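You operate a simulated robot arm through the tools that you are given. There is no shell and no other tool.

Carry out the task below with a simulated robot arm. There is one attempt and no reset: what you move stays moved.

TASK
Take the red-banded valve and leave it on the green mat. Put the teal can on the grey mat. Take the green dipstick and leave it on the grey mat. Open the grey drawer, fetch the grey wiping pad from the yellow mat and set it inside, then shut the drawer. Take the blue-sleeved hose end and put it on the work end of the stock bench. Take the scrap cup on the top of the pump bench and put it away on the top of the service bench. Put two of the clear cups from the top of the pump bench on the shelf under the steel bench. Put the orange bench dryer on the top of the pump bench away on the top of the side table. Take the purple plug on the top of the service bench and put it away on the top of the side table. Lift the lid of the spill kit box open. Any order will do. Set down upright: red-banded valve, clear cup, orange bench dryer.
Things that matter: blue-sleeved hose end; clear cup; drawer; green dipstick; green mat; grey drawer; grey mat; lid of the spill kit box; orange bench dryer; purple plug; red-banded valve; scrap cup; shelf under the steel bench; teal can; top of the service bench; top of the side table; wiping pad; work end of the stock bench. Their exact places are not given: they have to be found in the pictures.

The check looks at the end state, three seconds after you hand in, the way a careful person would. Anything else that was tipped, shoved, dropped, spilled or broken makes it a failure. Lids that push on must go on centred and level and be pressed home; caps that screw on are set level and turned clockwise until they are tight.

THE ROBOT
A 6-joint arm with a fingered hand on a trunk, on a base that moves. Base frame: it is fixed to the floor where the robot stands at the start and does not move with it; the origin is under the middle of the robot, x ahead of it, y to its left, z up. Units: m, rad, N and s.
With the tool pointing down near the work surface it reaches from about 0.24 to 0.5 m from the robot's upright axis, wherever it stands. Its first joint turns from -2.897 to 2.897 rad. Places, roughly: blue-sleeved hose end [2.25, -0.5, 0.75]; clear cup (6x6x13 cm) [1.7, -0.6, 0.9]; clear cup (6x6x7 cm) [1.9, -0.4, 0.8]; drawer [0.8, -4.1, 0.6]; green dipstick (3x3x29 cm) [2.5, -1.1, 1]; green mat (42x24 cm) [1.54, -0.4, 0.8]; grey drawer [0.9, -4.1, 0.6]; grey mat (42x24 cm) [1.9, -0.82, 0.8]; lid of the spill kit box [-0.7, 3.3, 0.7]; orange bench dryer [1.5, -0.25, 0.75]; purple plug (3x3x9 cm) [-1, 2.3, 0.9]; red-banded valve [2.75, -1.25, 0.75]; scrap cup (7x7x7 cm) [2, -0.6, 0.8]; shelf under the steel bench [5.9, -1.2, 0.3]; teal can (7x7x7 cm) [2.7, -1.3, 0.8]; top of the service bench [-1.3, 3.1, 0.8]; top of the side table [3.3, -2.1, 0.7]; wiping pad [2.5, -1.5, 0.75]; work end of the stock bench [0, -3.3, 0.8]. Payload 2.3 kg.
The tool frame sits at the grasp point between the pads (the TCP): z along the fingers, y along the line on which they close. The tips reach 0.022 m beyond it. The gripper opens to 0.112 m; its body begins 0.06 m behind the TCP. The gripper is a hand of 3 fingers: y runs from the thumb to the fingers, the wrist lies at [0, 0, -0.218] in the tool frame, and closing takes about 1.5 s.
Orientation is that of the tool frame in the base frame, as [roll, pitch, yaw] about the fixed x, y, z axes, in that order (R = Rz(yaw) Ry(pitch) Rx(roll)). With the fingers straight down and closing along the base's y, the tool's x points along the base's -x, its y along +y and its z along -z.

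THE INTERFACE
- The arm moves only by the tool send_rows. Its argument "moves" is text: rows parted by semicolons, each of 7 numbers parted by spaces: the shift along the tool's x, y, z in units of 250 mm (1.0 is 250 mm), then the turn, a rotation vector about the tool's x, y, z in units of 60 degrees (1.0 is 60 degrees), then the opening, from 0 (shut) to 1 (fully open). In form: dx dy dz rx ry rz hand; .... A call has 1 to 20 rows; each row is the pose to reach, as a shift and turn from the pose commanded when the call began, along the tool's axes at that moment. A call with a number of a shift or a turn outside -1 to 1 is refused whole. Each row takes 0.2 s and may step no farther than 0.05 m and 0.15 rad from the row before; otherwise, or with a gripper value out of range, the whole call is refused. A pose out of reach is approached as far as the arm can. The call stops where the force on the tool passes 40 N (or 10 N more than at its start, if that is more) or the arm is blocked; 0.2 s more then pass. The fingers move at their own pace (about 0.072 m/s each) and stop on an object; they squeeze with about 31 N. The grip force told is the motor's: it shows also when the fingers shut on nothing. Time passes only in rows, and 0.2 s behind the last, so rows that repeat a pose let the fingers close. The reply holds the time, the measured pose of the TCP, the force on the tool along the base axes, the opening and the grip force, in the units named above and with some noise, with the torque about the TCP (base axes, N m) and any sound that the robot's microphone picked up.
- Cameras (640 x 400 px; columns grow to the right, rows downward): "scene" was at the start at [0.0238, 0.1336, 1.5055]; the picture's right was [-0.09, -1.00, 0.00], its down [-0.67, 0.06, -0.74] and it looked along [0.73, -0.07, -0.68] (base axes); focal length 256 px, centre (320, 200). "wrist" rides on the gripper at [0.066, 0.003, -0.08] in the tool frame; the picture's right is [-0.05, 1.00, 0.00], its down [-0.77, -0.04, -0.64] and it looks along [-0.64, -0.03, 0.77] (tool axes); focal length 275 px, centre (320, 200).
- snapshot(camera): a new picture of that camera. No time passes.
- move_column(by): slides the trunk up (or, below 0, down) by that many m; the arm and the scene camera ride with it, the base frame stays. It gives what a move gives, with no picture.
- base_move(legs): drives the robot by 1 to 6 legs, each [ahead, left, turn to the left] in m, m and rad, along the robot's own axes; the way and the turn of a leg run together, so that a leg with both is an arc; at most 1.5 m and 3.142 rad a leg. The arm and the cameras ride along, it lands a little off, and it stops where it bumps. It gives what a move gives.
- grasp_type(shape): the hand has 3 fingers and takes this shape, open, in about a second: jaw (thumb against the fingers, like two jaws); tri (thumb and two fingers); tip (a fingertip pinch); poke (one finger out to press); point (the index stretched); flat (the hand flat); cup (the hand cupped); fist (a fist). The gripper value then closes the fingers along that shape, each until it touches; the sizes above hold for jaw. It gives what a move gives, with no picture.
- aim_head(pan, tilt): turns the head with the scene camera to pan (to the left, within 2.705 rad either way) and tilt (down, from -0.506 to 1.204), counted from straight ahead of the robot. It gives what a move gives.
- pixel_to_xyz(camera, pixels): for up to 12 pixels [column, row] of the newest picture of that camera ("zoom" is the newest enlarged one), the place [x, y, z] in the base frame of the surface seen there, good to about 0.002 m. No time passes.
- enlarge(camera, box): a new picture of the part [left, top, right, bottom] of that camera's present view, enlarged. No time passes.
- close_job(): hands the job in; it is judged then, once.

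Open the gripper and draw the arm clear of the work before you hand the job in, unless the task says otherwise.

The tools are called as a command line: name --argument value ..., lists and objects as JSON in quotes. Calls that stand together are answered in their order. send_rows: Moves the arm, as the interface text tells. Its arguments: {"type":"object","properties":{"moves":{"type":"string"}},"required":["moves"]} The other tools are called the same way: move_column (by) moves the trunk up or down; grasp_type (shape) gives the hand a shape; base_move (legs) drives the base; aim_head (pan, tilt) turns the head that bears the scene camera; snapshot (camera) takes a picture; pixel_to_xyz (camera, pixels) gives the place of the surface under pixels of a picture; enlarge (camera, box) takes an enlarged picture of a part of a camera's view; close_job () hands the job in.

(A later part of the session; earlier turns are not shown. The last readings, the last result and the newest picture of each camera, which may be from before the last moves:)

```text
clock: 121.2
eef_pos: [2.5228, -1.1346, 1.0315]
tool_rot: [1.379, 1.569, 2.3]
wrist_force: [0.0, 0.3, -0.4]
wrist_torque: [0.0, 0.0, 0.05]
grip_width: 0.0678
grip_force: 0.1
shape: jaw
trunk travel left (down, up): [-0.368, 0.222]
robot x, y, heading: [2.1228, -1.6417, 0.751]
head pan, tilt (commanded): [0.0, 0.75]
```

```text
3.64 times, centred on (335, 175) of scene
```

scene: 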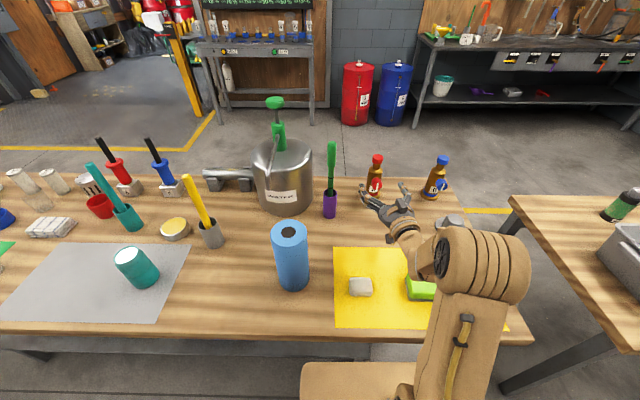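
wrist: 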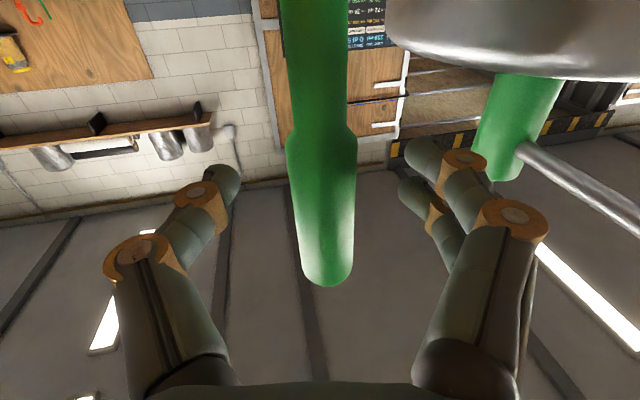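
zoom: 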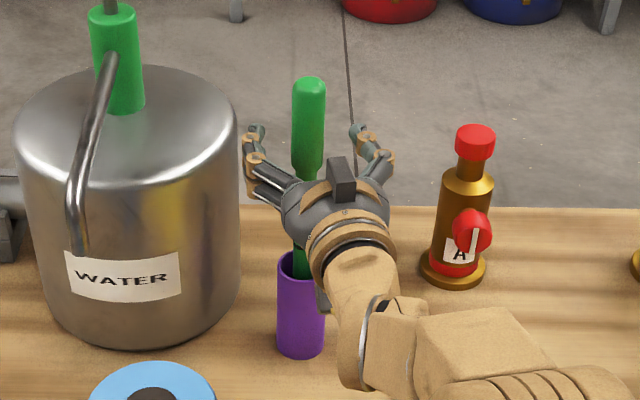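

send_rows --moves "0 0 0 0 0 0 0.4; 0 0 0 0 0 0 0.2; 0 0 0 0 0 0 0; 0 0 0 0 0 0 0; 0 0 0 0 0 0 0; 0 0 0 0 0 0 0; 0 0 0 0 0 0 0"

snapshot --camera "wrist"

enlarge --camera "scene" --box '[270, 120, 400, 230]'

```text
clock: 122.8
eef_pos: [2.5234, -1.1342, 1.0295]
tool_rot: [1.559, 1.568, 2.479]
wrist_force: [0.3, -0.5, -0.6]
wrist_torque: [-0.04, -0.01, 0.0]
grip_width: 0.0
grip_force: 31.4
shape: jaw
trunk travel left (down, up): [-0.368, 0.222]
robot x, y, heading: [2.1256, -1.6444, 0.75]
head pan, tilt (commanded): [0.0, 0.75]
```

```text
taken
```

wrist: 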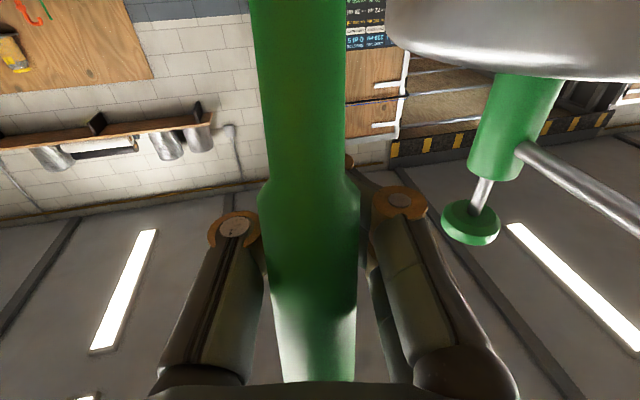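

```text
3.64 times, centred on (335, 175) of scene
```

zoom: 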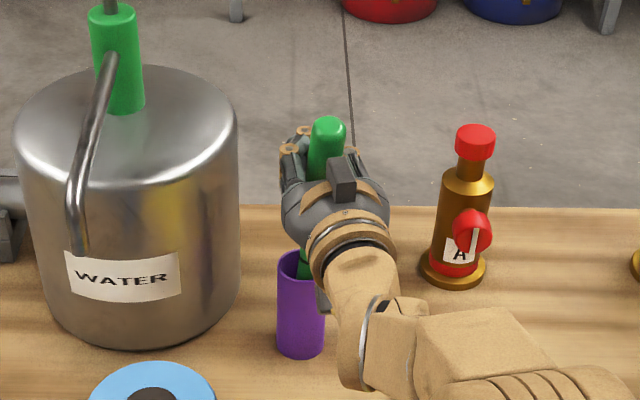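

The fingers closed fully (width 0) and the rod has been drawn in toward the palm, so it may only be caged. I test with a small 2 cm lift to see whether the rod rises with the hand.

move_column --by 0.02

snapshot --camera "wrist"

enlarge --camera "scene" --box '[270, 120, 400, 230]'

```text
clock: 123.5
eef_pos: [2.5225, -1.1341, 1.0496]
tool_rot: [1.615, 1.569, 2.537]
wrist_force: [0.8, 0.8, 0.1]
wrist_torque: [0.02, -0.01, 0.04]
grip_width: 0.0001
grip_force: 30.8
shape: jaw
trunk travel left (down, up): [-0.388, 0.202]
robot x, y, heading: [2.1266, -1.6405, 0.746]
head pan, tilt (commanded): [0.0, 0.75]
```

```text
taken
```

wrist: 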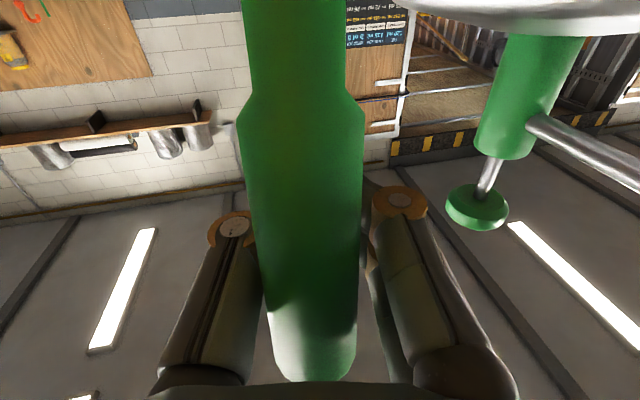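

```text
3.64 times, centred on (335, 175) of scene
```

zoom: 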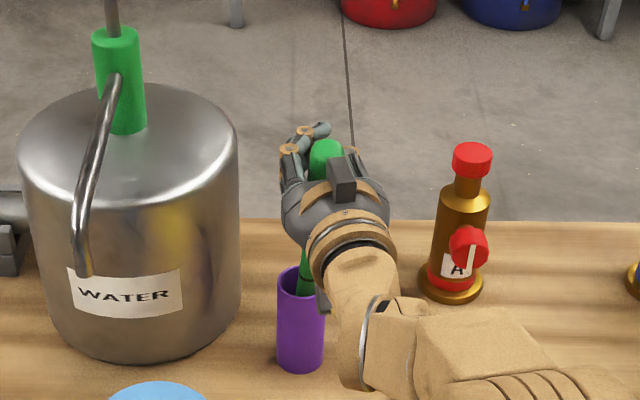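

The rod slid through; it is only caged. I go back down, open, and withdraw to test another hand shape.

move_column --by -0.02

send_rows --moves "0 0 0 0 0 0 0.2; 0 0 0 0 0 0 0.4; 0 0 0 0 0 0 0.6; 0 0 0 0 0 0 0.7; 0 0 0 0 0 0 0.7; 0 0 0 0 0 0 0.7; 0 0 0 0 0 0 0.7"

snapshot --camera "wrist"

enlarge --camera "scene" --box '[270, 120, 400, 230]'

```text
clock: 124.1
eef_pos: [2.5223, -1.1347, 1.0303]
tool_rot: [1.478, 1.57, 2.404]
wrist_force: [0.2, 0.2, 0.6]
wrist_torque: [-0.01, 0.03, 0.0]
grip_width: 0.0002
grip_force: 30.9
shape: jaw
trunk travel left (down, up): [-0.368, 0.222]
robot x, y, heading: [2.1254, -1.6432, 0.747]
head pan, tilt (commanded): [0.0, 0.75]
```

```text
clock: 125.7
eef_pos: [2.5227, -1.1339, 1.0306]
tool_rot: [1.549, 1.57, 2.471]
wrist_force: [-0.4, 0.3, -0.3]
wrist_torque: [0.02, -0.01, 0.0]
grip_width: 0.0778
grip_force: 0.1
shape: jaw
trunk travel left (down, up): [-0.368, 0.222]
robot x, y, heading: [2.1273, -1.6414, 0.749]
head pan, tilt (commanded): [0.0, 0.75]
```

```text
taken
```

wrist: 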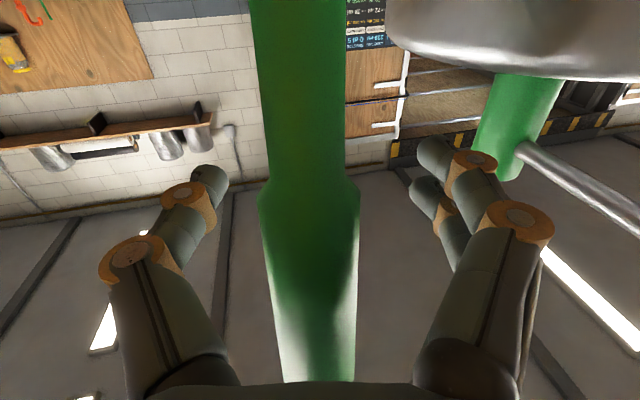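

```text
3.64 times, centred on (335, 175) of scene
```

zoom: 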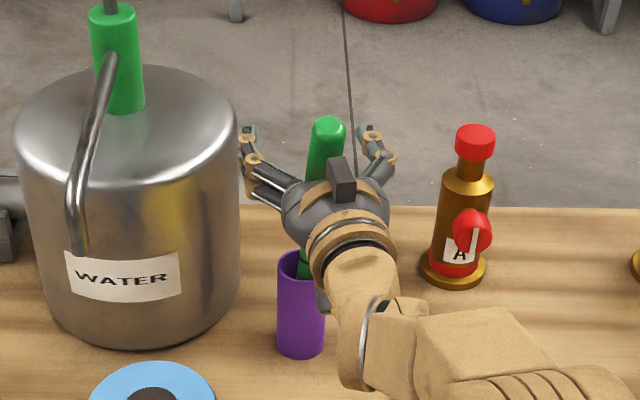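

The rod now leans toward the hand in its holder. I measure its lean.

pixel_to_xyz --camera "wrist" --pixels '[[313, 350], [312, 300], [310, 250], [308, 200], [303, 150], [300, 100], [297, 40]]'

pixel_to_xyz --camera "zoom" --pixels '[[328, 122], [325, 140], [322, 160], [305, 265], [300, 300], [300, 345]]'

```text
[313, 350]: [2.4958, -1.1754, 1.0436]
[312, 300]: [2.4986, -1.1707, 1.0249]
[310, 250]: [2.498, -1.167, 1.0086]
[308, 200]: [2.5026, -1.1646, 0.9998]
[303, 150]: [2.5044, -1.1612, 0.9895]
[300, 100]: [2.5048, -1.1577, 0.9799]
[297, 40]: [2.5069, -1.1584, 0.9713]
```

```text
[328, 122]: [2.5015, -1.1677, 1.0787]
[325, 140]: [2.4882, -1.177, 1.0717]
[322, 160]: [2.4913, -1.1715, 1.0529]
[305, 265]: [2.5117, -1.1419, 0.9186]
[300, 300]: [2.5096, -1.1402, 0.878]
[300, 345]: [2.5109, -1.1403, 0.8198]
```

The rod leans about 3 cm toward me at the grip height; its holder hasn't moved. I withdraw and test the "tip" shape in free space.

send_rows --moves "0 0 -0.15 0 0 0 0.7; 0 0 -0.3 0 0 0 0.7; 0 0 -0.45 0 0 0 0.7; 0 0 -0.6 0 0 0 0.7; 0 0 -0.72 0 0 0 0.7; 0 0 -0.72 0 0 0 0.7"

grasp_type --shape "tip"

snapshot --camera "wrist"

send_rows --moves "0 0 0 0 0 0 0; 0 0 0 0 0 0 0; 0 0 0 0 0 0 0; 0 0 0 0 0 0 0; 0 0 0 0 0 0 0; 0 0 0 0 0 0 0; 0 0 0 0 0 0 0; 0 0 0 0 0 0 0"

snapshot --camera "wrist"

enlarge --camera "scene" --box '[280, 130, 440, 250]'

```text
clock: 127.1
eef_pos: [2.4166, -1.2814, 1.0336]
tool_rot: [1.56, 1.57, 2.482]
wrist_force: [0.2, -0.2, -0.3]
wrist_torque: [0.01, 0.04, 0.02]
grip_width: 0.078
grip_force: 0.0
shape: jaw
trunk travel left (down, up): [-0.368, 0.222]
robot x, y, heading: [2.1272, -1.6432, 0.747]
head pan, tilt (commanded): [0.0, 0.75]
```

```text
clock: 128.0
eef_pos: [2.415, -1.2796, 1.0335]
tool_rot: [1.571, 1.57, 2.491]
wrist_force: [-0.5, 0.4, -0.1]
wrist_torque: [0.02, -0.01, 0.01]
grip_width: 0.112
grip_force: 0.1
shape: tip
trunk travel left (down, up): [-0.368, 0.222]
robot x, y, heading: [2.1246, -1.6419, 0.749]
head pan, tilt (commanded): [0.0, 0.75]
```

```text
taken
```

wrist: 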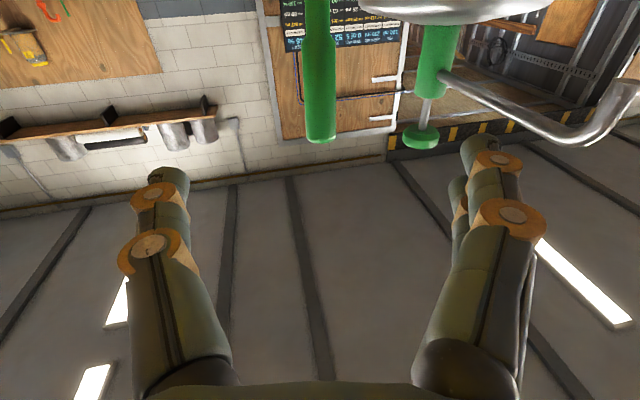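

```text
clock: 129.8
eef_pos: [2.416, -1.2781, 1.0329]
tool_rot: [-1.572, 1.571, -0.652]
wrist_force: [-0.5, 0.0, 0.0]
wrist_torque: [-0.01, -0.03, 0.03]
grip_width: 0.0
grip_force: 30.6
shape: tip
trunk travel left (down, up): [-0.368, 0.222]
robot x, y, heading: [2.126, -1.6448, 0.748]
head pan, tilt (commanded): [0.0, 0.75]
```

```text
taken
```

wrist: 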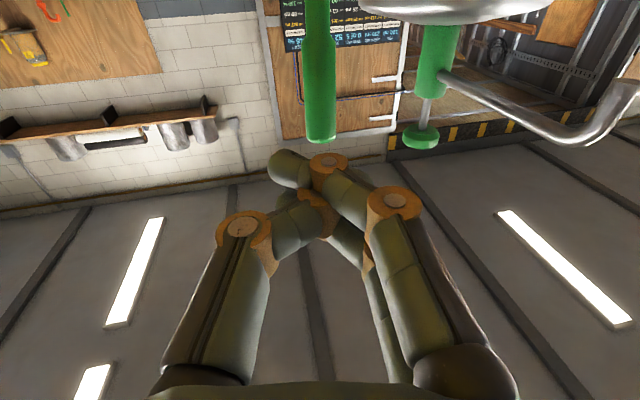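

```text
3.33 times, centred on (360, 190) of scene
```

zoom: 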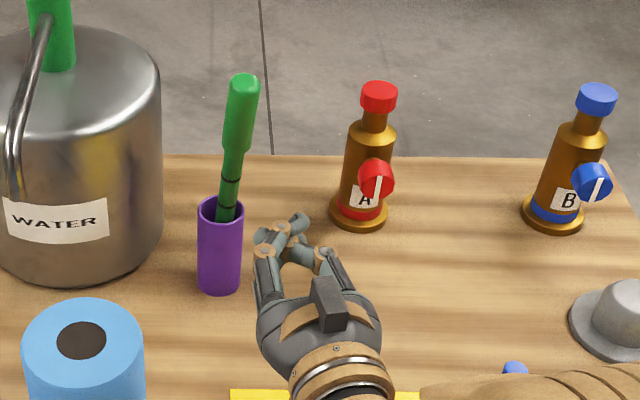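

In "tip" the fingertips cross. I switch back to jaw and set the opening to about the rod's width (0.23) to see exactly where the pads meet.

grasp_type --shape "jaw"

send_rows --moves "0 0 0 0 0 0 0.6; 0 0 0 0 0 0 0.25; 0 0 0 0 0 0 0.25; 0 0 0 0 0 0 0.25; 0 0 0 0 0 0 0.25; 0 0 0 0 0 0 0.25; 0 0 0 0 0 0 0.25; 0 0 0 0 0 0 0.25"

snapshot --camera "wrist"

enlarge --camera "scene" --box '[300, 170, 400, 245]'

```text
clock: 130.7
eef_pos: [2.4156, -1.2781, 1.0331]
tool_rot: [1.569, 1.569, 2.492]
wrist_force: [-0.8, 1.4, -0.3]
wrist_torque: [0.0, 0.0, 0.01]
grip_width: 0.1122
grip_force: 0.1
shape: jaw
trunk travel left (down, up): [-0.368, 0.222]
robot x, y, heading: [2.1269, -1.6453, 0.745]
head pan, tilt (commanded): [0.0, 0.75]
```

```text
clock: 132.5
eef_pos: [2.4159, -1.2802, 1.0319]
tool_rot: [1.57, 1.567, 2.491]
wrist_force: [0.1, 0.0, 0.3]
wrist_torque: [-0.01, 0.0, -0.03]
grip_width: 0.0287
grip_force: 0.0
shape: jaw
trunk travel left (down, up): [-0.368, 0.222]
robot x, y, heading: [2.127, -1.6439, 0.745]
head pan, tilt (commanded): [0.0, 0.75]
```

```text
taken
```

wrist: 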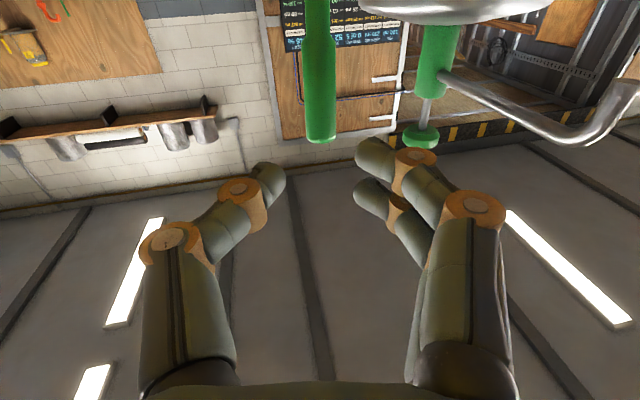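

```text
5.33 times, centred on (350, 208) of scene
```

zoom: 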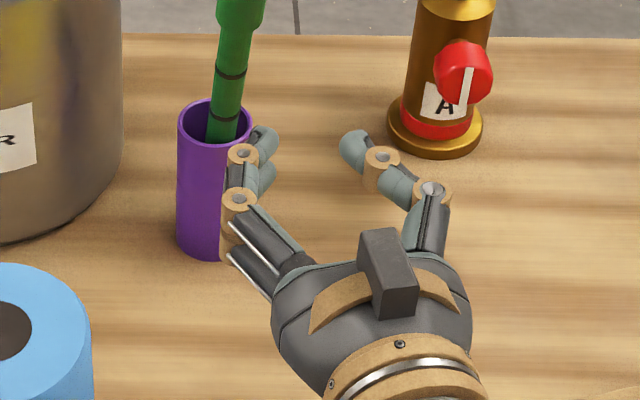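

The distal links bend inward so the tips themselves pinch. I locate the tips in space.

pixel_to_xyz --camera "wrist" --pixels '[[283, 178], [272, 165], [360, 155], [362, 195], [375, 142], [318, 130], [319, 90], [240, 188], [415, 155]]'

pixel_to_xyz --camera "zoom" --pixels '[[270, 135], [345, 145], [268, 170], [352, 135], [262, 128]]'

```text
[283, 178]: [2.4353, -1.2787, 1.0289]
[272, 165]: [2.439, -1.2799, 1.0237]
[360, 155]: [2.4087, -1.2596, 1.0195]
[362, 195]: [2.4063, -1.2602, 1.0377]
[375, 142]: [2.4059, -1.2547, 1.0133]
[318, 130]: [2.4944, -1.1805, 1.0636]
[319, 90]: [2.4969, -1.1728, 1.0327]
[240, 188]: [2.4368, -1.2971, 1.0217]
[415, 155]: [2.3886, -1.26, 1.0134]
```

```text
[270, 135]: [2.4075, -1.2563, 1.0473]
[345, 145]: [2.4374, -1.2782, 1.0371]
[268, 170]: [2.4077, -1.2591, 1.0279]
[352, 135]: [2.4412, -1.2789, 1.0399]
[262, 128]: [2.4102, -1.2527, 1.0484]
```

The tips meet about 0.012 m beyond the TCP; the rod leans ~0.22 rad toward me. I tilt the hand up by the same angle so the pads align with the rod, and open to 0.6.

send_rows --moves "0 0 0 0 -0.1 0 0.6; 0 0 0 0 -0.21 0 0.6; 0 0 0 0 -0.21 0 0.6; 0 0 0 0 -0.21 0 0.6"

snapshot --camera "wrist"

```text
clock: 133.5
eef_pos: [2.4146, -1.2776, 1.0312]
tool_rot: [0.01, 1.35, 0.93]
wrist_force: [-0.2, -0.1, -0.1]
wrist_torque: [0.02, -0.03, 0.05]
grip_width: 0.0668
grip_force: 0.0
shape: jaw
trunk travel left (down, up): [-0.368, 0.222]
robot x, y, heading: [2.124, -1.644, 0.747]
head pan, tilt (commanded): [0.0, 0.75]
```

```text
taken
```

wrist: 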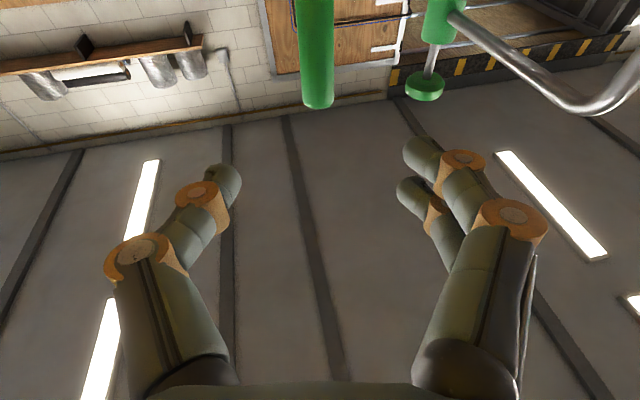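

I shift 3.3 cm down the tool's x to line up, then advance 0.129 m so the rod sits at the tips.

send_rows --moves "0.07 -0.006 0 0 0 0 0.6; 0.134 -0.013 0 0 0 0 0.6; 0.134 -0.013 0.1 0 0 0 0.6; 0.134 -0.013 0.2 0 0 0 0.6; 0.134 -0.013 0.3 0 0 0 0.6; 0.134 -0.013 0.4 0 0 0 0.6; 0.134 -0.013 0.48 0 0 0 0.6; 0.134 -0.013 0.518 0 0 0 0.6; 0.134 -0.013 0.518 0 0 0 0.6"

snapshot --camera "wrist"

enlarge --camera "scene" --box '[280, 120, 400, 210]'

```text
clock: 135.5
eef_pos: [2.4961, -1.172, 1.0273]
tool_rot: [0.008, 1.35, 0.933]
wrist_force: [0.1, -0.4, 0.8]
wrist_torque: [0.01, 0.01, 0.01]
grip_width: 0.0668
grip_force: 0.0
shape: jaw
trunk travel left (down, up): [-0.368, 0.222]
robot x, y, heading: [2.1235, -1.6436, 0.745]
head pan, tilt (commanded): [0.0, 0.75]
```

```text
taken
```

wrist: 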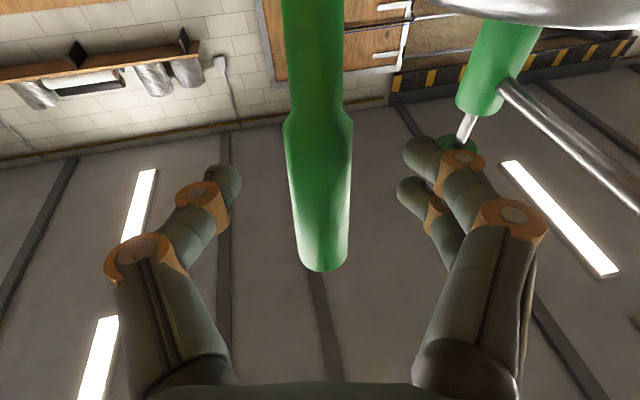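

```text
4.44 times, centred on (340, 165) of scene
```

zoom: 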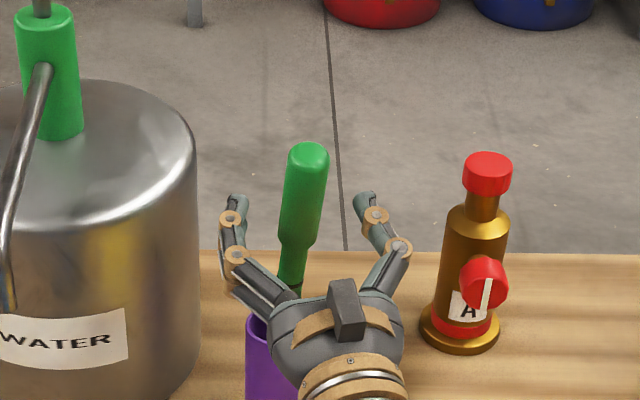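

pixel_to_xyz --camera "wrist" --pixels '[[318, 140], [320, 170], [320, 200], [322, 240], [317, 100], [316, 60]]'

```text
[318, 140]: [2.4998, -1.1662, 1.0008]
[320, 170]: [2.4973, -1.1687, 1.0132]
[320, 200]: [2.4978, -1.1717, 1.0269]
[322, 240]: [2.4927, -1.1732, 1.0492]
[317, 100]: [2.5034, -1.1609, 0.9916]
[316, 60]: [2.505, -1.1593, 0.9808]
```

The rod's axis is 0.014 m beyond the TCP, right at the fingertips. I close.

send_rows --moves "0 0 0 0 0 0 0.4; 0 0 0 0 0 0 0.3; 0 0 0 0 0 0 0.2; 0 0 0 0 0 0 0.1; 0 0 0 0 0 0 0.0; 0 0 0 0 0 0 0; 0 0 0 0 0 0 0; 0 0 0 0 0 0 0"

snapshot --camera "wrist"

```text
clock: 137.3
eef_pos: [2.4974, -1.1729, 1.0283]
tool_rot: [0.009, 1.351, 0.931]
wrist_force: [1.0, 1.6, 0.0]
wrist_torque: [0.0, 0.0, 0.04]
grip_width: 0.0198
grip_force: 30.9
shape: jaw
trunk travel left (down, up): [-0.368, 0.222]
robot x, y, heading: [2.1269, -1.642, 0.749]
head pan, tilt (commanded): [0.0, 0.75]
```

```text
taken
```

wrist: 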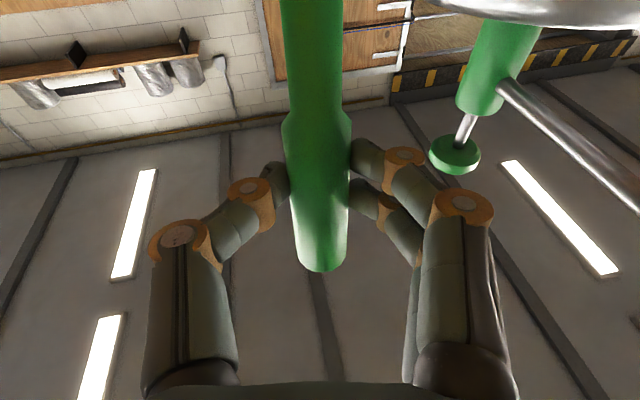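

The tips hold the rod firmly (width 0.02, not shut). I lift a little first and check that the holder stays.

move_column --by 0.03

snapshot --camera "wrist"

enlarge --camera "scene" --box '[280, 120, 400, 210]'

```text
clock: 138.1
eef_pos: [2.4975, -1.1725, 1.0584]
tool_rot: [0.008, 1.35, 0.93]
wrist_force: [0.9, -0.5, -0.3]
wrist_torque: [-0.02, 0.01, 0.02]
grip_width: 0.0198
grip_force: 31.0
shape: jaw
trunk travel left (down, up): [-0.398, 0.192]
robot x, y, heading: [2.1295, -1.6399, 0.75]
head pan, tilt (commanded): [0.0, 0.75]
```

```text
taken
```

wrist: 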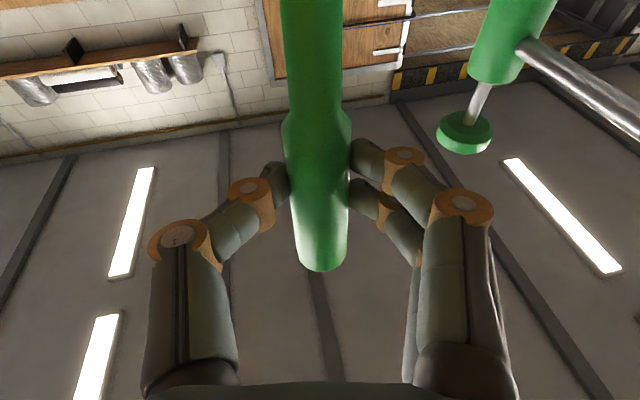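

```text
4.44 times, centred on (340, 165) of scene
```

zoom: 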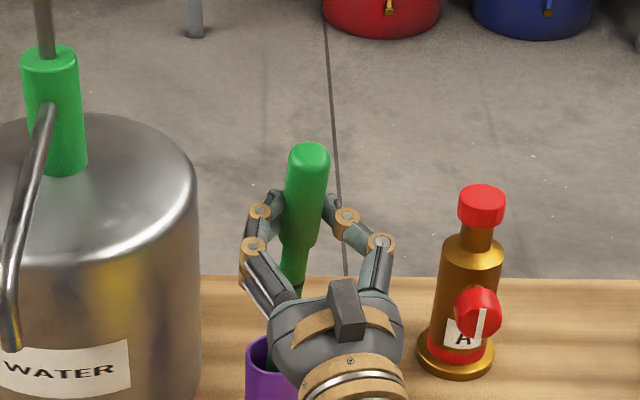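

The rod rises with the hand and no side force shows. I lift further, 0.13 m more, and check.

move_column --by 0.14

snapshot --camera "scene"

enlarge --camera "scene" --box '[280, 150, 400, 290]'

```text
clock: 139.7
eef_pos: [2.4959, -1.1718, 1.1965]
tool_rot: [0.009, 1.352, 0.931]
wrist_force: [-0.7, 0.0, -0.9]
wrist_torque: [0.01, 0.0, 0.0]
grip_width: 0.0198
grip_force: 30.5
shape: jaw
trunk travel left (down, up): [-0.538, 0.052]
robot x, y, heading: [2.1262, -1.6435, 0.749]
head pan, tilt (commanded): [0.0, 0.75]
```

```text
taken
```

scene: 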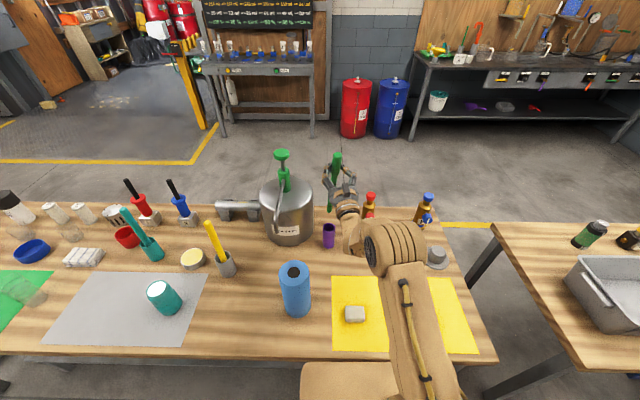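

```text
2.86 times, centred on (340, 220) of scene
```

zoom: 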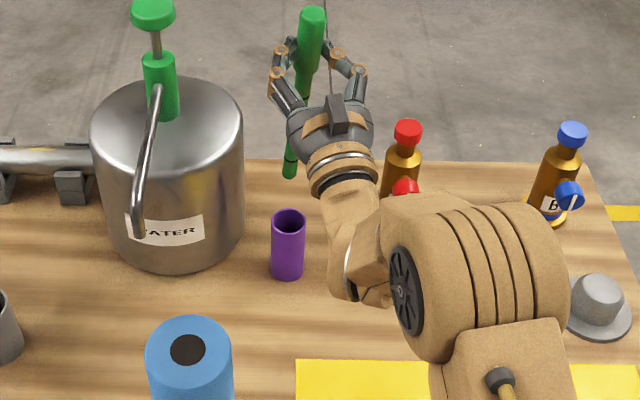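

The dipstick is out and the purple holder stands. I back away from the bench with it.

base_move --legs '[[-0.5, 0, 0]]'

send_rows --moves "0 0 0 0 0.105 0 0; 0 0 0 0 0.209 0 0; 0 0 0 0 0.209 0 0"

send_rows --moves "0 0 0 0 0 -0.1 0; 0 0 0 0 0 -0.2 0; 0 0 0 0 0 -0.3 0; 0 0 0 0 0 -0.4 0; 0 0 0 0 0 -0.5 0; 0 0 0 0 0 -0.6 0; 0 0 0 0 0 -0.7 0; 0 0 0 0 0 -0.75 0; 0 0 0 0 0 -0.75 0"

snapshot --camera "scene"

```text
clock: 142.7
eef_pos: [2.133, -1.5092, 1.1966]
tool_rot: [0.008, 1.35, 0.931]
wrist_force: [-0.4, 0.4, -0.6]
wrist_torque: [-0.01, 0.04, 0.02]
grip_width: 0.0199
grip_force: 30.7
shape: jaw
trunk travel left (down, up): [-0.538, 0.052]
robot x, y, heading: [1.7622, -1.9796, 0.747]
head pan, tilt (commanded): [0.0, 0.75]
```

```text
clock: 143.5
eef_pos: [2.133, -1.5096, 1.1974]
tool_rot: [1.555, 1.57, 2.477]
wrist_force: [0.2, 0.0, -0.6]
wrist_torque: [-0.01, 0.02, 0.02]
grip_width: 0.0196
grip_force: 31.2
shape: jaw
trunk travel left (down, up): [-0.538, 0.052]
robot x, y, heading: [1.7663, -1.9807, 0.752]
head pan, tilt (commanded): [0.0, 0.75]
```

```text
clock: 145.5
eef_pos: [2.1332, -1.5086, 1.1955]
tool_rot: [-1.57, 0.785, -0.649]
wrist_force: [-0.4, 0.1, -0.3]
wrist_torque: [0.02, 0.04, 0.0]
grip_width: 0.0196
grip_force: 31.4
shape: jaw
trunk travel left (down, up): [-0.538, 0.052]
robot x, y, heading: [1.7621, -1.9817, 0.749]
head pan, tilt (commanded): [0.0, 0.75]
```

```text
taken
```

scene: 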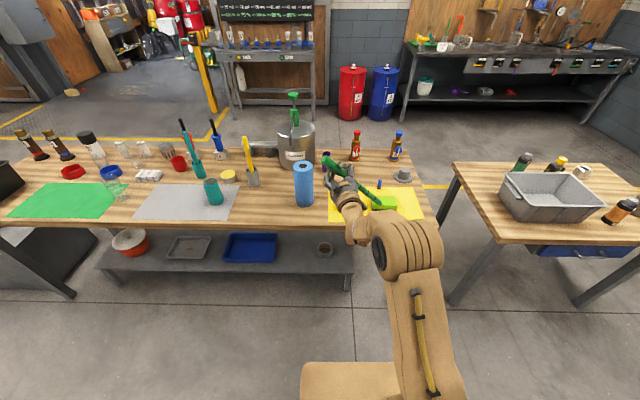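

The rod turns as planned (now at 45°). I finish the roll so it lies level to the right, then pitch the hand downward in two steps.

send_rows --moves "0 0 0 0 0 -0.1 0; 0 0 0 0 0 -0.2 0; 0 0 0 0 0 -0.3 0; 0 0 0 0 0 -0.4 0; 0 0 0 0 0 -0.5 0; 0 0 0 0 0 -0.6 0; 0 0 0 0 0 -0.7 0; 0 0 0 0 0 -0.75 0; 0 0 0 0 0 -0.75 0"

send_rows --moves "0 0 0 -0.1 0 0 0; 0 0 0 -0.2 0 0 0; 0 0 0 -0.3 0 0 0; 0 0 0 -0.4 0 0 0; 0 0 0 -0.5 0 0 0; 0 0 0 -0.6 0 0 0; 0 0 0 -0.7 0 0 0; 0 0 0 -0.75 0 0 0; 0 0 0 -0.75 0 0 0"

snapshot --camera "scene"

```text
clock: 147.5
eef_pos: [2.1315, -1.5082, 1.1965]
tool_rot: [-1.568, 0.0, -0.652]
wrist_force: [-0.2, 0.0, -0.6]
wrist_torque: [-0.02, 0.02, 0.01]
grip_width: 0.0197
grip_force: 30.6
shape: jaw
trunk travel left (down, up): [-0.538, 0.052]
robot x, y, heading: [1.7672, -1.9825, 0.746]
head pan, tilt (commanded): [0.0, 0.75]
```

```text
clock: 149.5
eef_pos: [2.0901, -1.507, 1.1719]
tool_rot: [-2.344, -0.008, -0.67]
wrist_force: [0.8, 0.0, -0.9]
wrist_torque: [0.01, 0.03, 0.02]
grip_width: 0.0197
grip_force: 31.2
shape: jaw
out of reach, approached as far as the arm can: row 6, 7, 8, 9
trunk travel left (down, up): [-0.538, 0.052]
robot x, y, heading: [1.7648, -1.9834, 0.746]
head pan, tilt (commanded): [0.0, 0.75]
```

```text
taken
```

scene: 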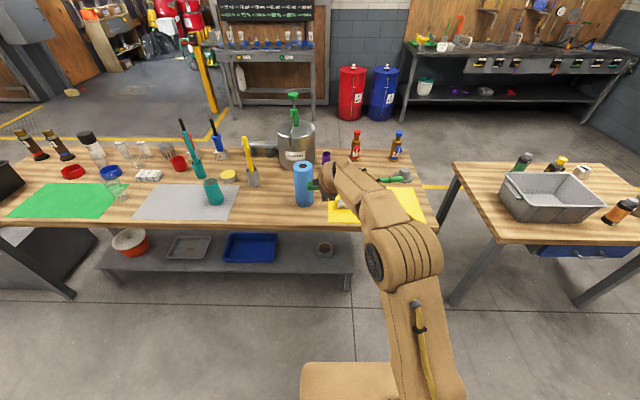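

It is at the reach limit; I pull the hand in toward the robot and down while finishing the pitch.

send_rows --moves "0.01 0.141 -0.03 0 0 0 0; 0.017 0.282 -0.06 0 0 0 0; 0.026 0.422 -0.09 0 0 0 0; 0.035 0.563 -0.12 0 0 0 0; 0.043 0.704 -0.15 -0.1 0 0 0; 0.043 0.704 -0.15 -0.2 0 0 0; 0.043 0.704 -0.15 -0.3 0 0 0; 0.043 0.704 -0.15 -0.4 0 0 0; 0.043 0.704 -0.15 -0.5 0 0 0; 0.043 0.704 -0.15 -0.6 0 0 0; 0.043 0.704 -0.15 -0.7 0 0 0; 0.043 0.704 -0.15 -0.762 0 0 0; 0.043 0.704 -0.15 -0.762 0 0 0"

snapshot --camera "scene"

snapshot --camera "wrist"

```text
clock: 152.3
eef_pos: [1.9185, -1.6415, 1.0271]
tool_rot: [-3.119, -0.034, -0.674]
wrist_force: [-0.1, -0.9, -0.2]
wrist_torque: [0.0, 0.02, -0.02]
grip_width: 0.0188
grip_force: 30.7
shape: jaw
out of reach, approached as far as the arm can: row 3, 4, 6, 7, 8, 9, 10, 11, 12, 13
trunk travel left (down, up): [-0.538, 0.052]
robot x, y, heading: [1.7601, -1.9778, 0.748]
head pan, tilt (commanded): [0.0, 0.75]
```

```text
taken
```

scene: 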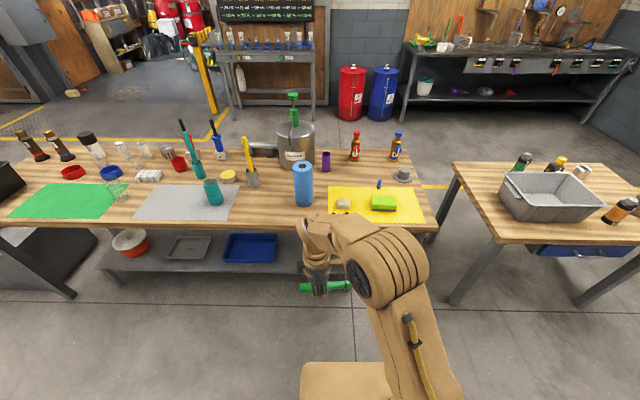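

```text
taken
```

wrist: 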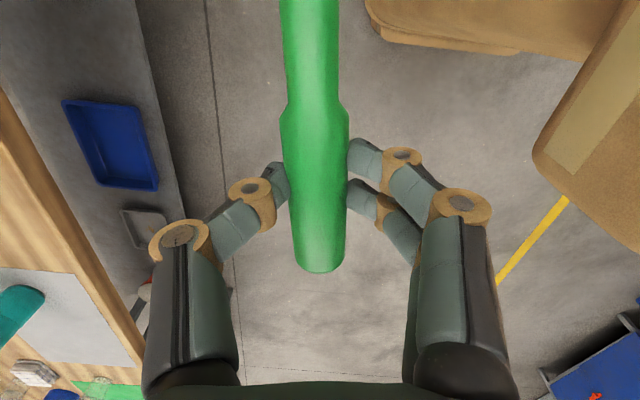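

The hand points down with the rod level to the right. I check the rod's levelness.

pixel_to_xyz --camera "wrist" --pixels '[[310, 5], [312, 50], [313, 90], [315, 140], [317, 190], [319, 240], [320, 265]]'

enlarge --camera "scene" --box '[270, 200, 430, 320]'

```text
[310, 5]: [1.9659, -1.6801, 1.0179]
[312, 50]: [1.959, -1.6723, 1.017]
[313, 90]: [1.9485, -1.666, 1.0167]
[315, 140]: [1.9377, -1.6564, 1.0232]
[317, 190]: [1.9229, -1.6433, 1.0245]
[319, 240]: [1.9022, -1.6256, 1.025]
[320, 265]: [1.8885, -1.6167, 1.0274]
```

```text
3.33 times, centred on (350, 260) of scene
```

zoom: 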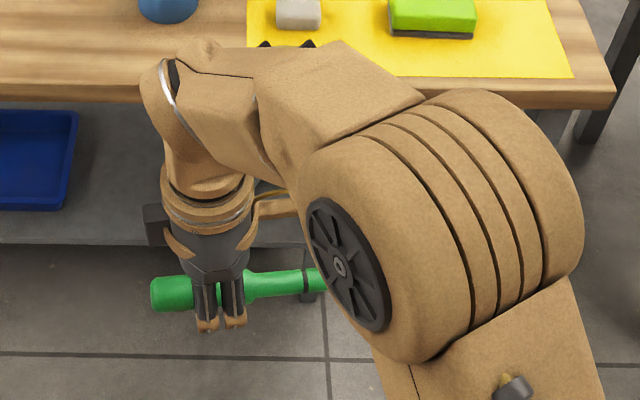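

The rod is nearly level. I drive left and forward to bring it over the front of the grey mat, turning the hand so the rod lies along the bench.

base_move --legs '[[0, 0.773, -0.015], [0.44, 0, 0]]'

send_rows --moves "0 0 0 0 0 0.07 0; 0 0 0 0 0 0.142 0; 0 0 0 0 0 0.142 0"

snapshot --camera "scene"

```text
clock: 158.7
eef_pos: [1.7329, -0.7791, 1.0273]
tool_rot: [-3.119, -0.037, -0.7]
wrist_force: [-0.6, 0.8, -0.7]
wrist_torque: [0.08, 0.03, 0.0]
grip_width: 0.0187
grip_force: 31.2
shape: jaw
trunk travel left (down, up): [-0.538, 0.052]
robot x, y, heading: [1.5678, -1.1182, 0.729]
head pan, tilt (commanded): [0.0, 0.75]
```

```text
clock: 159.5
eef_pos: [1.7324, -0.7784, 1.0273]
tool_rot: [-3.112, -0.033, -0.851]
wrist_force: [0.4, 0.6, -1.1]
wrist_torque: [0.02, 0.04, 0.0]
grip_width: 0.0186
grip_force: 30.9
shape: jaw
trunk travel left (down, up): [-0.538, 0.052]
robot x, y, heading: [1.5671, -1.114, 0.724]
head pan, tilt (commanded): [0.0, 0.75]
```

```text
taken
```

scene: 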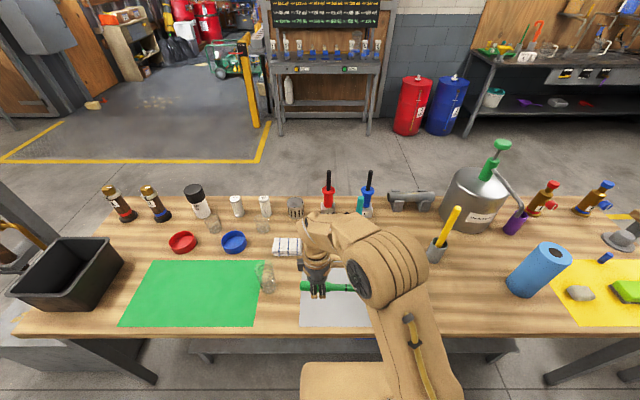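

I shift 3 cm deeper over the mat and lower the trunk to about 3 cm above it.

send_rows --moves "-0.007 -0.066 0 0 0 0 0; -0.014 -0.133 0 0 0 0 0; -0.014 -0.133 0 0 0 0 0"

move_column --by -0.165

snapshot --camera "wrist"

snapshot --camera "scene"

```text
clock: 160.3
eef_pos: [1.7543, -0.7552, 1.0281]
tool_rot: [-3.112, -0.033, -0.85]
wrist_force: [0.3, 0.0, -0.5]
wrist_torque: [0.07, 0.02, -0.02]
grip_width: 0.0187
grip_force: 30.5
shape: jaw
trunk travel left (down, up): [-0.538, 0.052]
robot x, y, heading: [1.5673, -1.1179, 0.72]
head pan, tilt (commanded): [0.0, 0.75]
```

```text
clock: 162.2
eef_pos: [1.7547, -0.7541, 0.8622]
tool_rot: [-3.112, -0.033, -0.849]
wrist_force: [0.2, 1.0, -0.4]
wrist_torque: [0.09, -0.02, -0.03]
grip_width: 0.0189
grip_force: 31.0
shape: jaw
trunk travel left (down, up): [-0.373, 0.217]
robot x, y, heading: [1.5662, -1.1138, 0.725]
head pan, tilt (commanded): [0.0, 0.75]
```

```text
taken
```

wrist: 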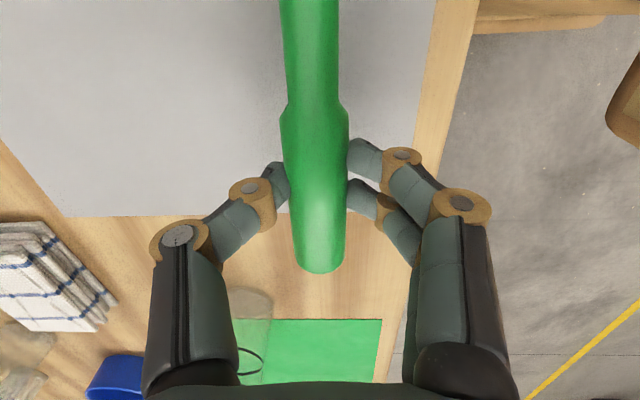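

```text
taken
```

scene: 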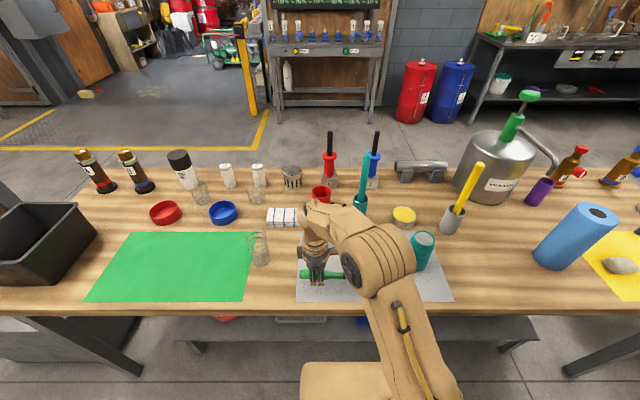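

The handle end may overhang the mat's left edge; I query the rod's end and the mat edge.

pixel_to_xyz --camera "wrist" --pixels '[[320, 265], [318, 200], [316, 140], [313, 90], [311, 40], [310, 5], [150, 216], [390, 130], [415, 100]]'

pixel_to_xyz --camera "scene" --pixels '[[297, 300], [440, 300], [302, 276], [350, 284], [422, 265], [298, 285]]'

```text
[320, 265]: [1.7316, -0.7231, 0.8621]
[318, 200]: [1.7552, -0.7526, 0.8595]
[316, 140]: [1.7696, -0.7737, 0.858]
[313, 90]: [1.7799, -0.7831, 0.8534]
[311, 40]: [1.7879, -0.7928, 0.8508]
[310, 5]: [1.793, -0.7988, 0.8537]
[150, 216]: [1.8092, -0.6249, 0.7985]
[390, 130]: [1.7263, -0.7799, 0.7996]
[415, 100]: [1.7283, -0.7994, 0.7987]
```

```text
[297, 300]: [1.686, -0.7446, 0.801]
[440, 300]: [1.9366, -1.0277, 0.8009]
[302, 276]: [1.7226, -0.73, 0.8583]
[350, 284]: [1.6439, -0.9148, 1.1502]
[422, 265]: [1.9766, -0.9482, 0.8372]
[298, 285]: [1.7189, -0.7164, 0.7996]
```

The handle end is 1 cm inside the mat; I shift 8 mm right and lower slowly until contact.

send_rows --moves "0.016 0 0.03 0 0 0 0; 0.032 0 0.06 0 0 0 0; 0.032 0 0.08 0 0 0 0; 0.032 0 0.096 0 0 0 0; 0.032 0 0.104 0 0 0 0; 0.032 0 0.104 0 0 0 0"

send_rows --moves "0 0 0.006 0 0 0 0; 0 0 0.012 0 0 0 0; 0 0 0.012 0 0 0 0"

```text
clock: 163.6
eef_pos: [1.7604, -0.7606, 0.8383]
tool_rot: [-3.113, -0.033, -0.85]
wrist_force: [-0.8, -0.1, 0.2]
wrist_torque: [0.06, 0.0, 0.04]
grip_width: 0.0188
grip_force: 31.4
shape: jaw
trunk travel left (down, up): [-0.373, 0.217]
robot x, y, heading: [1.5678, -1.1149, 0.728]
head pan, tilt (commanded): [0.0, 0.75]
```

```text
clock: 164.4
eef_pos: [1.7608, -0.7605, 0.8346]
tool_rot: [-3.111, -0.034, -0.849]
wrist_force: [-0.1, -0.8, -1.1]
wrist_torque: [0.01, -0.03, 0.0]
grip_width: 0.019
grip_force: 31.2
shape: jaw
trunk travel left (down, up): [-0.373, 0.217]
robot x, y, heading: [1.5693, -1.12, 0.726]
head pan, tilt (commanded): [0.0, 0.75]
```

send_rows --moves "0 0 0.006 0 0 0 0; 0 0 0.012 0 0 0 0; 0 0 0.012 0 0 0 0"

send_rows --moves "0 0 0.006 0 0 0 0; 0 0 0.01 0 0 0 0; 0 0 0.01 0 0 0 0"

snapshot --camera "wrist"

```text
clock: 165.2
eef_pos: [1.761, -0.762, 0.8321]
tool_rot: [-3.112, -0.032, -0.85]
wrist_force: [-0.1, -0.2, 0.2]
wrist_torque: [0.03, 0.02, -0.01]
grip_width: 0.0188
grip_force: 31.3
shape: jaw
trunk travel left (down, up): [-0.373, 0.217]
robot x, y, heading: [1.5672, -1.115, 0.719]
head pan, tilt (commanded): [0.0, 0.75]
```

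```text
clock: 166.0
eef_pos: [1.7611, -0.7605, 0.8293]
tool_rot: [-3.114, -0.034, -0.851]
wrist_force: [-0.6, 0.2, 0.4]
wrist_torque: [-0.02, 0.01, 0.03]
grip_width: 0.0188
grip_force: 30.7
shape: jaw
trunk travel left (down, up): [-0.373, 0.217]
robot x, y, heading: [1.565, -1.1198, 0.724]
head pan, tilt (commanded): [0.0, 0.75]
```

```text
taken
```

wrist: 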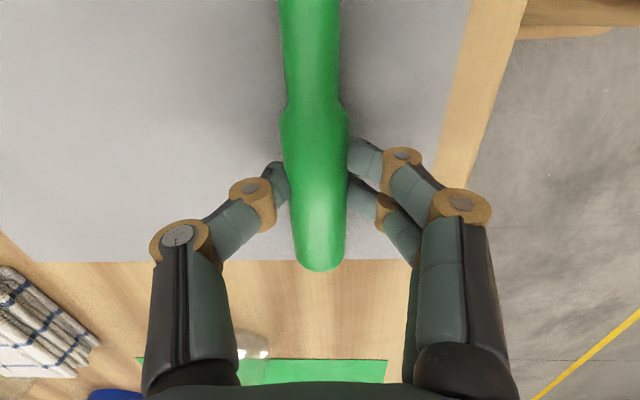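

send_rows --moves "0 0 0.005 0 0 0 0; 0 0 0.01 0 0 0 0; 0 0 0.01 0 0 0 0"

pixel_to_xyz --camera "wrist" --pixels '[[320, 265], [318, 200], [311, 40], [310, 5], [200, 262]]'

```text
clock: 166.8
eef_pos: [1.7616, -0.761, 0.8264]
tool_rot: [-3.112, -0.032, -0.851]
wrist_force: [-0.9, 1.4, 6.7]
wrist_torque: [-0.04, -0.04, 0.01]
grip_width: 0.019
grip_force: 31.3
shape: jaw
trunk travel left (down, up): [-0.373, 0.217]
robot x, y, heading: [1.5697, -1.1192, 0.724]
head pan, tilt (commanded): [0.0, 0.75]
```

```text
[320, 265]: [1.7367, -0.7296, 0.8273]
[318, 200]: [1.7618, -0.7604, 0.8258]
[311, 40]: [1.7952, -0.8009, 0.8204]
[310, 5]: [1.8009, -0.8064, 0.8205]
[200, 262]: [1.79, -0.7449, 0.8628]
```

Contact with 6.7 N: the rod rests on the mat, its handle end 2 cm inside the edge. I open gently and lift.

send_rows --moves "0 0 0 0 0 0 0.25; 0 0 0 0 0 0 0.32; 0 0 0 0 0 0 0.4; 0 0 0 0 0 0 0.5; 0 0 0 0 0 0 0.6; 0 0 0 0 0 0 0.6; 0 0 0 0 0 0 0.6"

move_column --by 0.18

snapshot --camera "wrist"

snapshot --camera "scene"

```text
clock: 168.4
eef_pos: [1.7609, -0.7618, 0.8265]
tool_rot: [-3.112, -0.034, -0.85]
wrist_force: [-0.8, 0.8, 0.5]
wrist_torque: [0.0, 0.03, -0.02]
grip_width: 0.0665
grip_force: 0.1
shape: jaw
trunk travel left (down, up): [-0.373, 0.217]
robot x, y, heading: [1.5675, -1.1142, 0.718]
head pan, tilt (commanded): [0.0, 0.75]
```

```text
clock: 170.4
eef_pos: [1.7614, -0.7607, 1.006]
tool_rot: [-3.111, -0.033, -0.849]
wrist_force: [0.0, 0.1, 0.4]
wrist_torque: [0.01, -0.03, -0.01]
grip_width: 0.0668
grip_force: 0.1
shape: jaw
trunk travel left (down, up): [-0.553, 0.037]
robot x, y, heading: [1.5664, -1.1153, 0.725]
head pan, tilt (commanded): [0.0, 0.75]
```

```text
taken
```

wrist: 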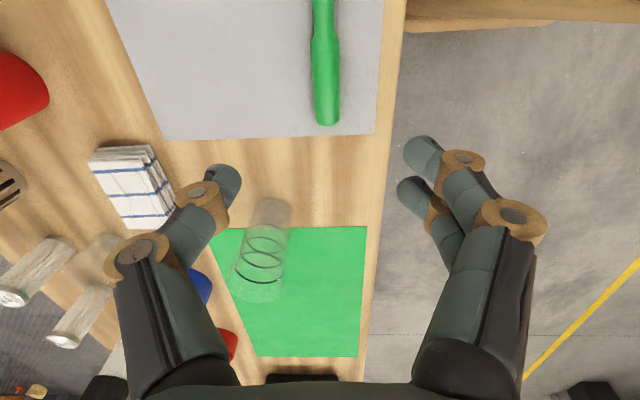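

```text
taken
```

scene: 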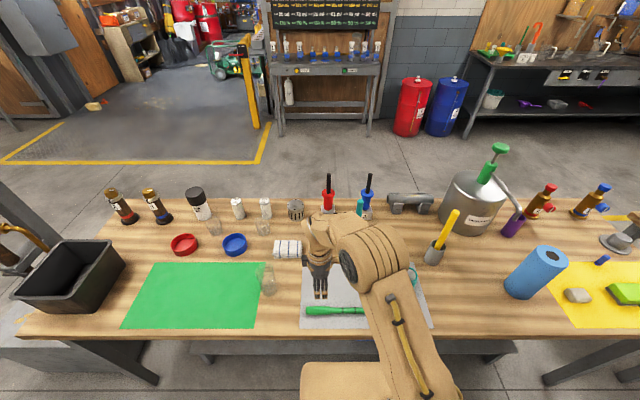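

The dipstick lies on the grey mat next to the can. Now I back away, re-open and square the hand, and look for the way round to the far side.

base_move --legs '[[-0.35, 0, 0]]'

send_rows --moves "0 0 0 0 0 0.13 1; 0 0 0 0 0 0.26 1; 0 0 0 0 0 0.39 1; 0 0 0 0 0 0.52 1; 0 0 0 0 0 0.65 1; 0 0 0 0 0 0.78 1; 0 0 0 0 0 0.91 1; 0 0 0 0 0 1 1"

send_rows --moves "0 0 0 0 0 0.13 1; 0 0 0 0 0 0.26 1; 0 0 0 0 0 0.39 1; 0 0 0 0 0 0.5 1; 0 0 0 0 0 0.5 1"

```text
clock: 172.6
eef_pos: [1.4996, -0.9915, 1.0074]
tool_rot: [-3.112, -0.033, -0.846]
wrist_force: [-0.1, 0.5, 0.1]
wrist_torque: [-0.02, 0.03, -0.02]
grip_width: 0.0669
grip_force: 0.0
shape: jaw
trunk travel left (down, up): [-0.553, 0.037]
robot x, y, heading: [1.3068, -1.347, 0.724]
head pan, tilt (commanded): [0.0, 0.75]
```

```text
clock: 174.4
eef_pos: [1.5014, -0.9912, 1.0065]
tool_rot: [-3.098, 0.007, -1.895]
wrist_force: [0.3, -0.6, -0.3]
wrist_torque: [-0.02, 0.0, 0.01]
grip_width: 0.1118
grip_force: 0.0
shape: jaw
trunk travel left (down, up): [-0.553, 0.037]
robot x, y, heading: [1.3094, -1.3448, 0.728]
head pan, tilt (commanded): [0.0, 0.75]
```

```text
clock: 175.6
eef_pos: [1.5011, -0.9914, 1.0059]
tool_rot: [-3.108, 0.028, -2.417]
wrist_force: [-0.1, 0.2, -0.7]
wrist_torque: [0.02, 0.02, 0.0]
grip_width: 0.1121
grip_force: 0.1
shape: jaw
trunk travel left (down, up): [-0.553, 0.037]
robot x, y, heading: [1.3075, -1.3515, 0.727]
head pan, tilt (commanded): [0.0, 0.75]
```

I drive right past the side table in two legs and then look along the far side.

base_move --legs '[[0, -1.4, 0], [0, -1.35, 0]]'

aim_head --pan 0.35 --tilt 0.5

snapshot --camera "scene"

```text
clock: 188.9
eef_pos: [3.2774, -3.0867, 1.0063]
tool_rot: [-3.109, 0.029, -2.463]
wrist_force: [-0.2, 0.7, 0.6]
wrist_torque: [-0.01, -0.02, -0.01]
grip_width: 0.1118
grip_force: 0.1
shape: jaw
trunk travel left (down, up): [-0.553, 0.037]
robot x, y, heading: [3.0663, -3.4325, 0.676]
head pan, tilt (commanded): [0.0, 0.75]
```

```text
clock: 189.7
eef_pos: [3.2768, -3.0862, 1.0055]
tool_rot: [-3.109, 0.028, -2.464]
wrist_force: [-0.7, 0.1, 0.2]
wrist_torque: [-0.05, -0.01, -0.03]
grip_width: 0.112
grip_force: 0.2
shape: jaw
trunk travel left (down, up): [-0.553, 0.037]
robot x, y, heading: [3.0642, -3.4362, 0.677]
head pan, tilt (commanded): [0.351, 0.499]
```

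```text
taken
```

scene: 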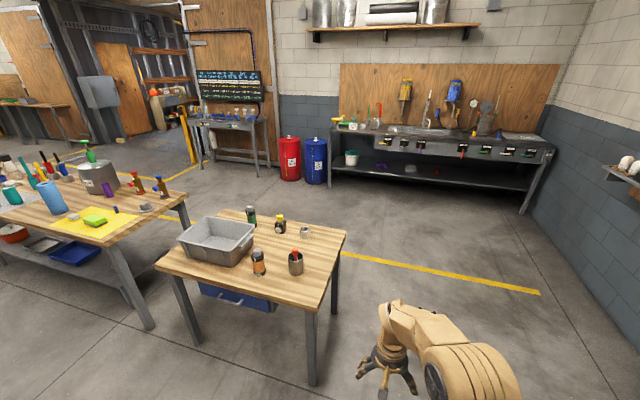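

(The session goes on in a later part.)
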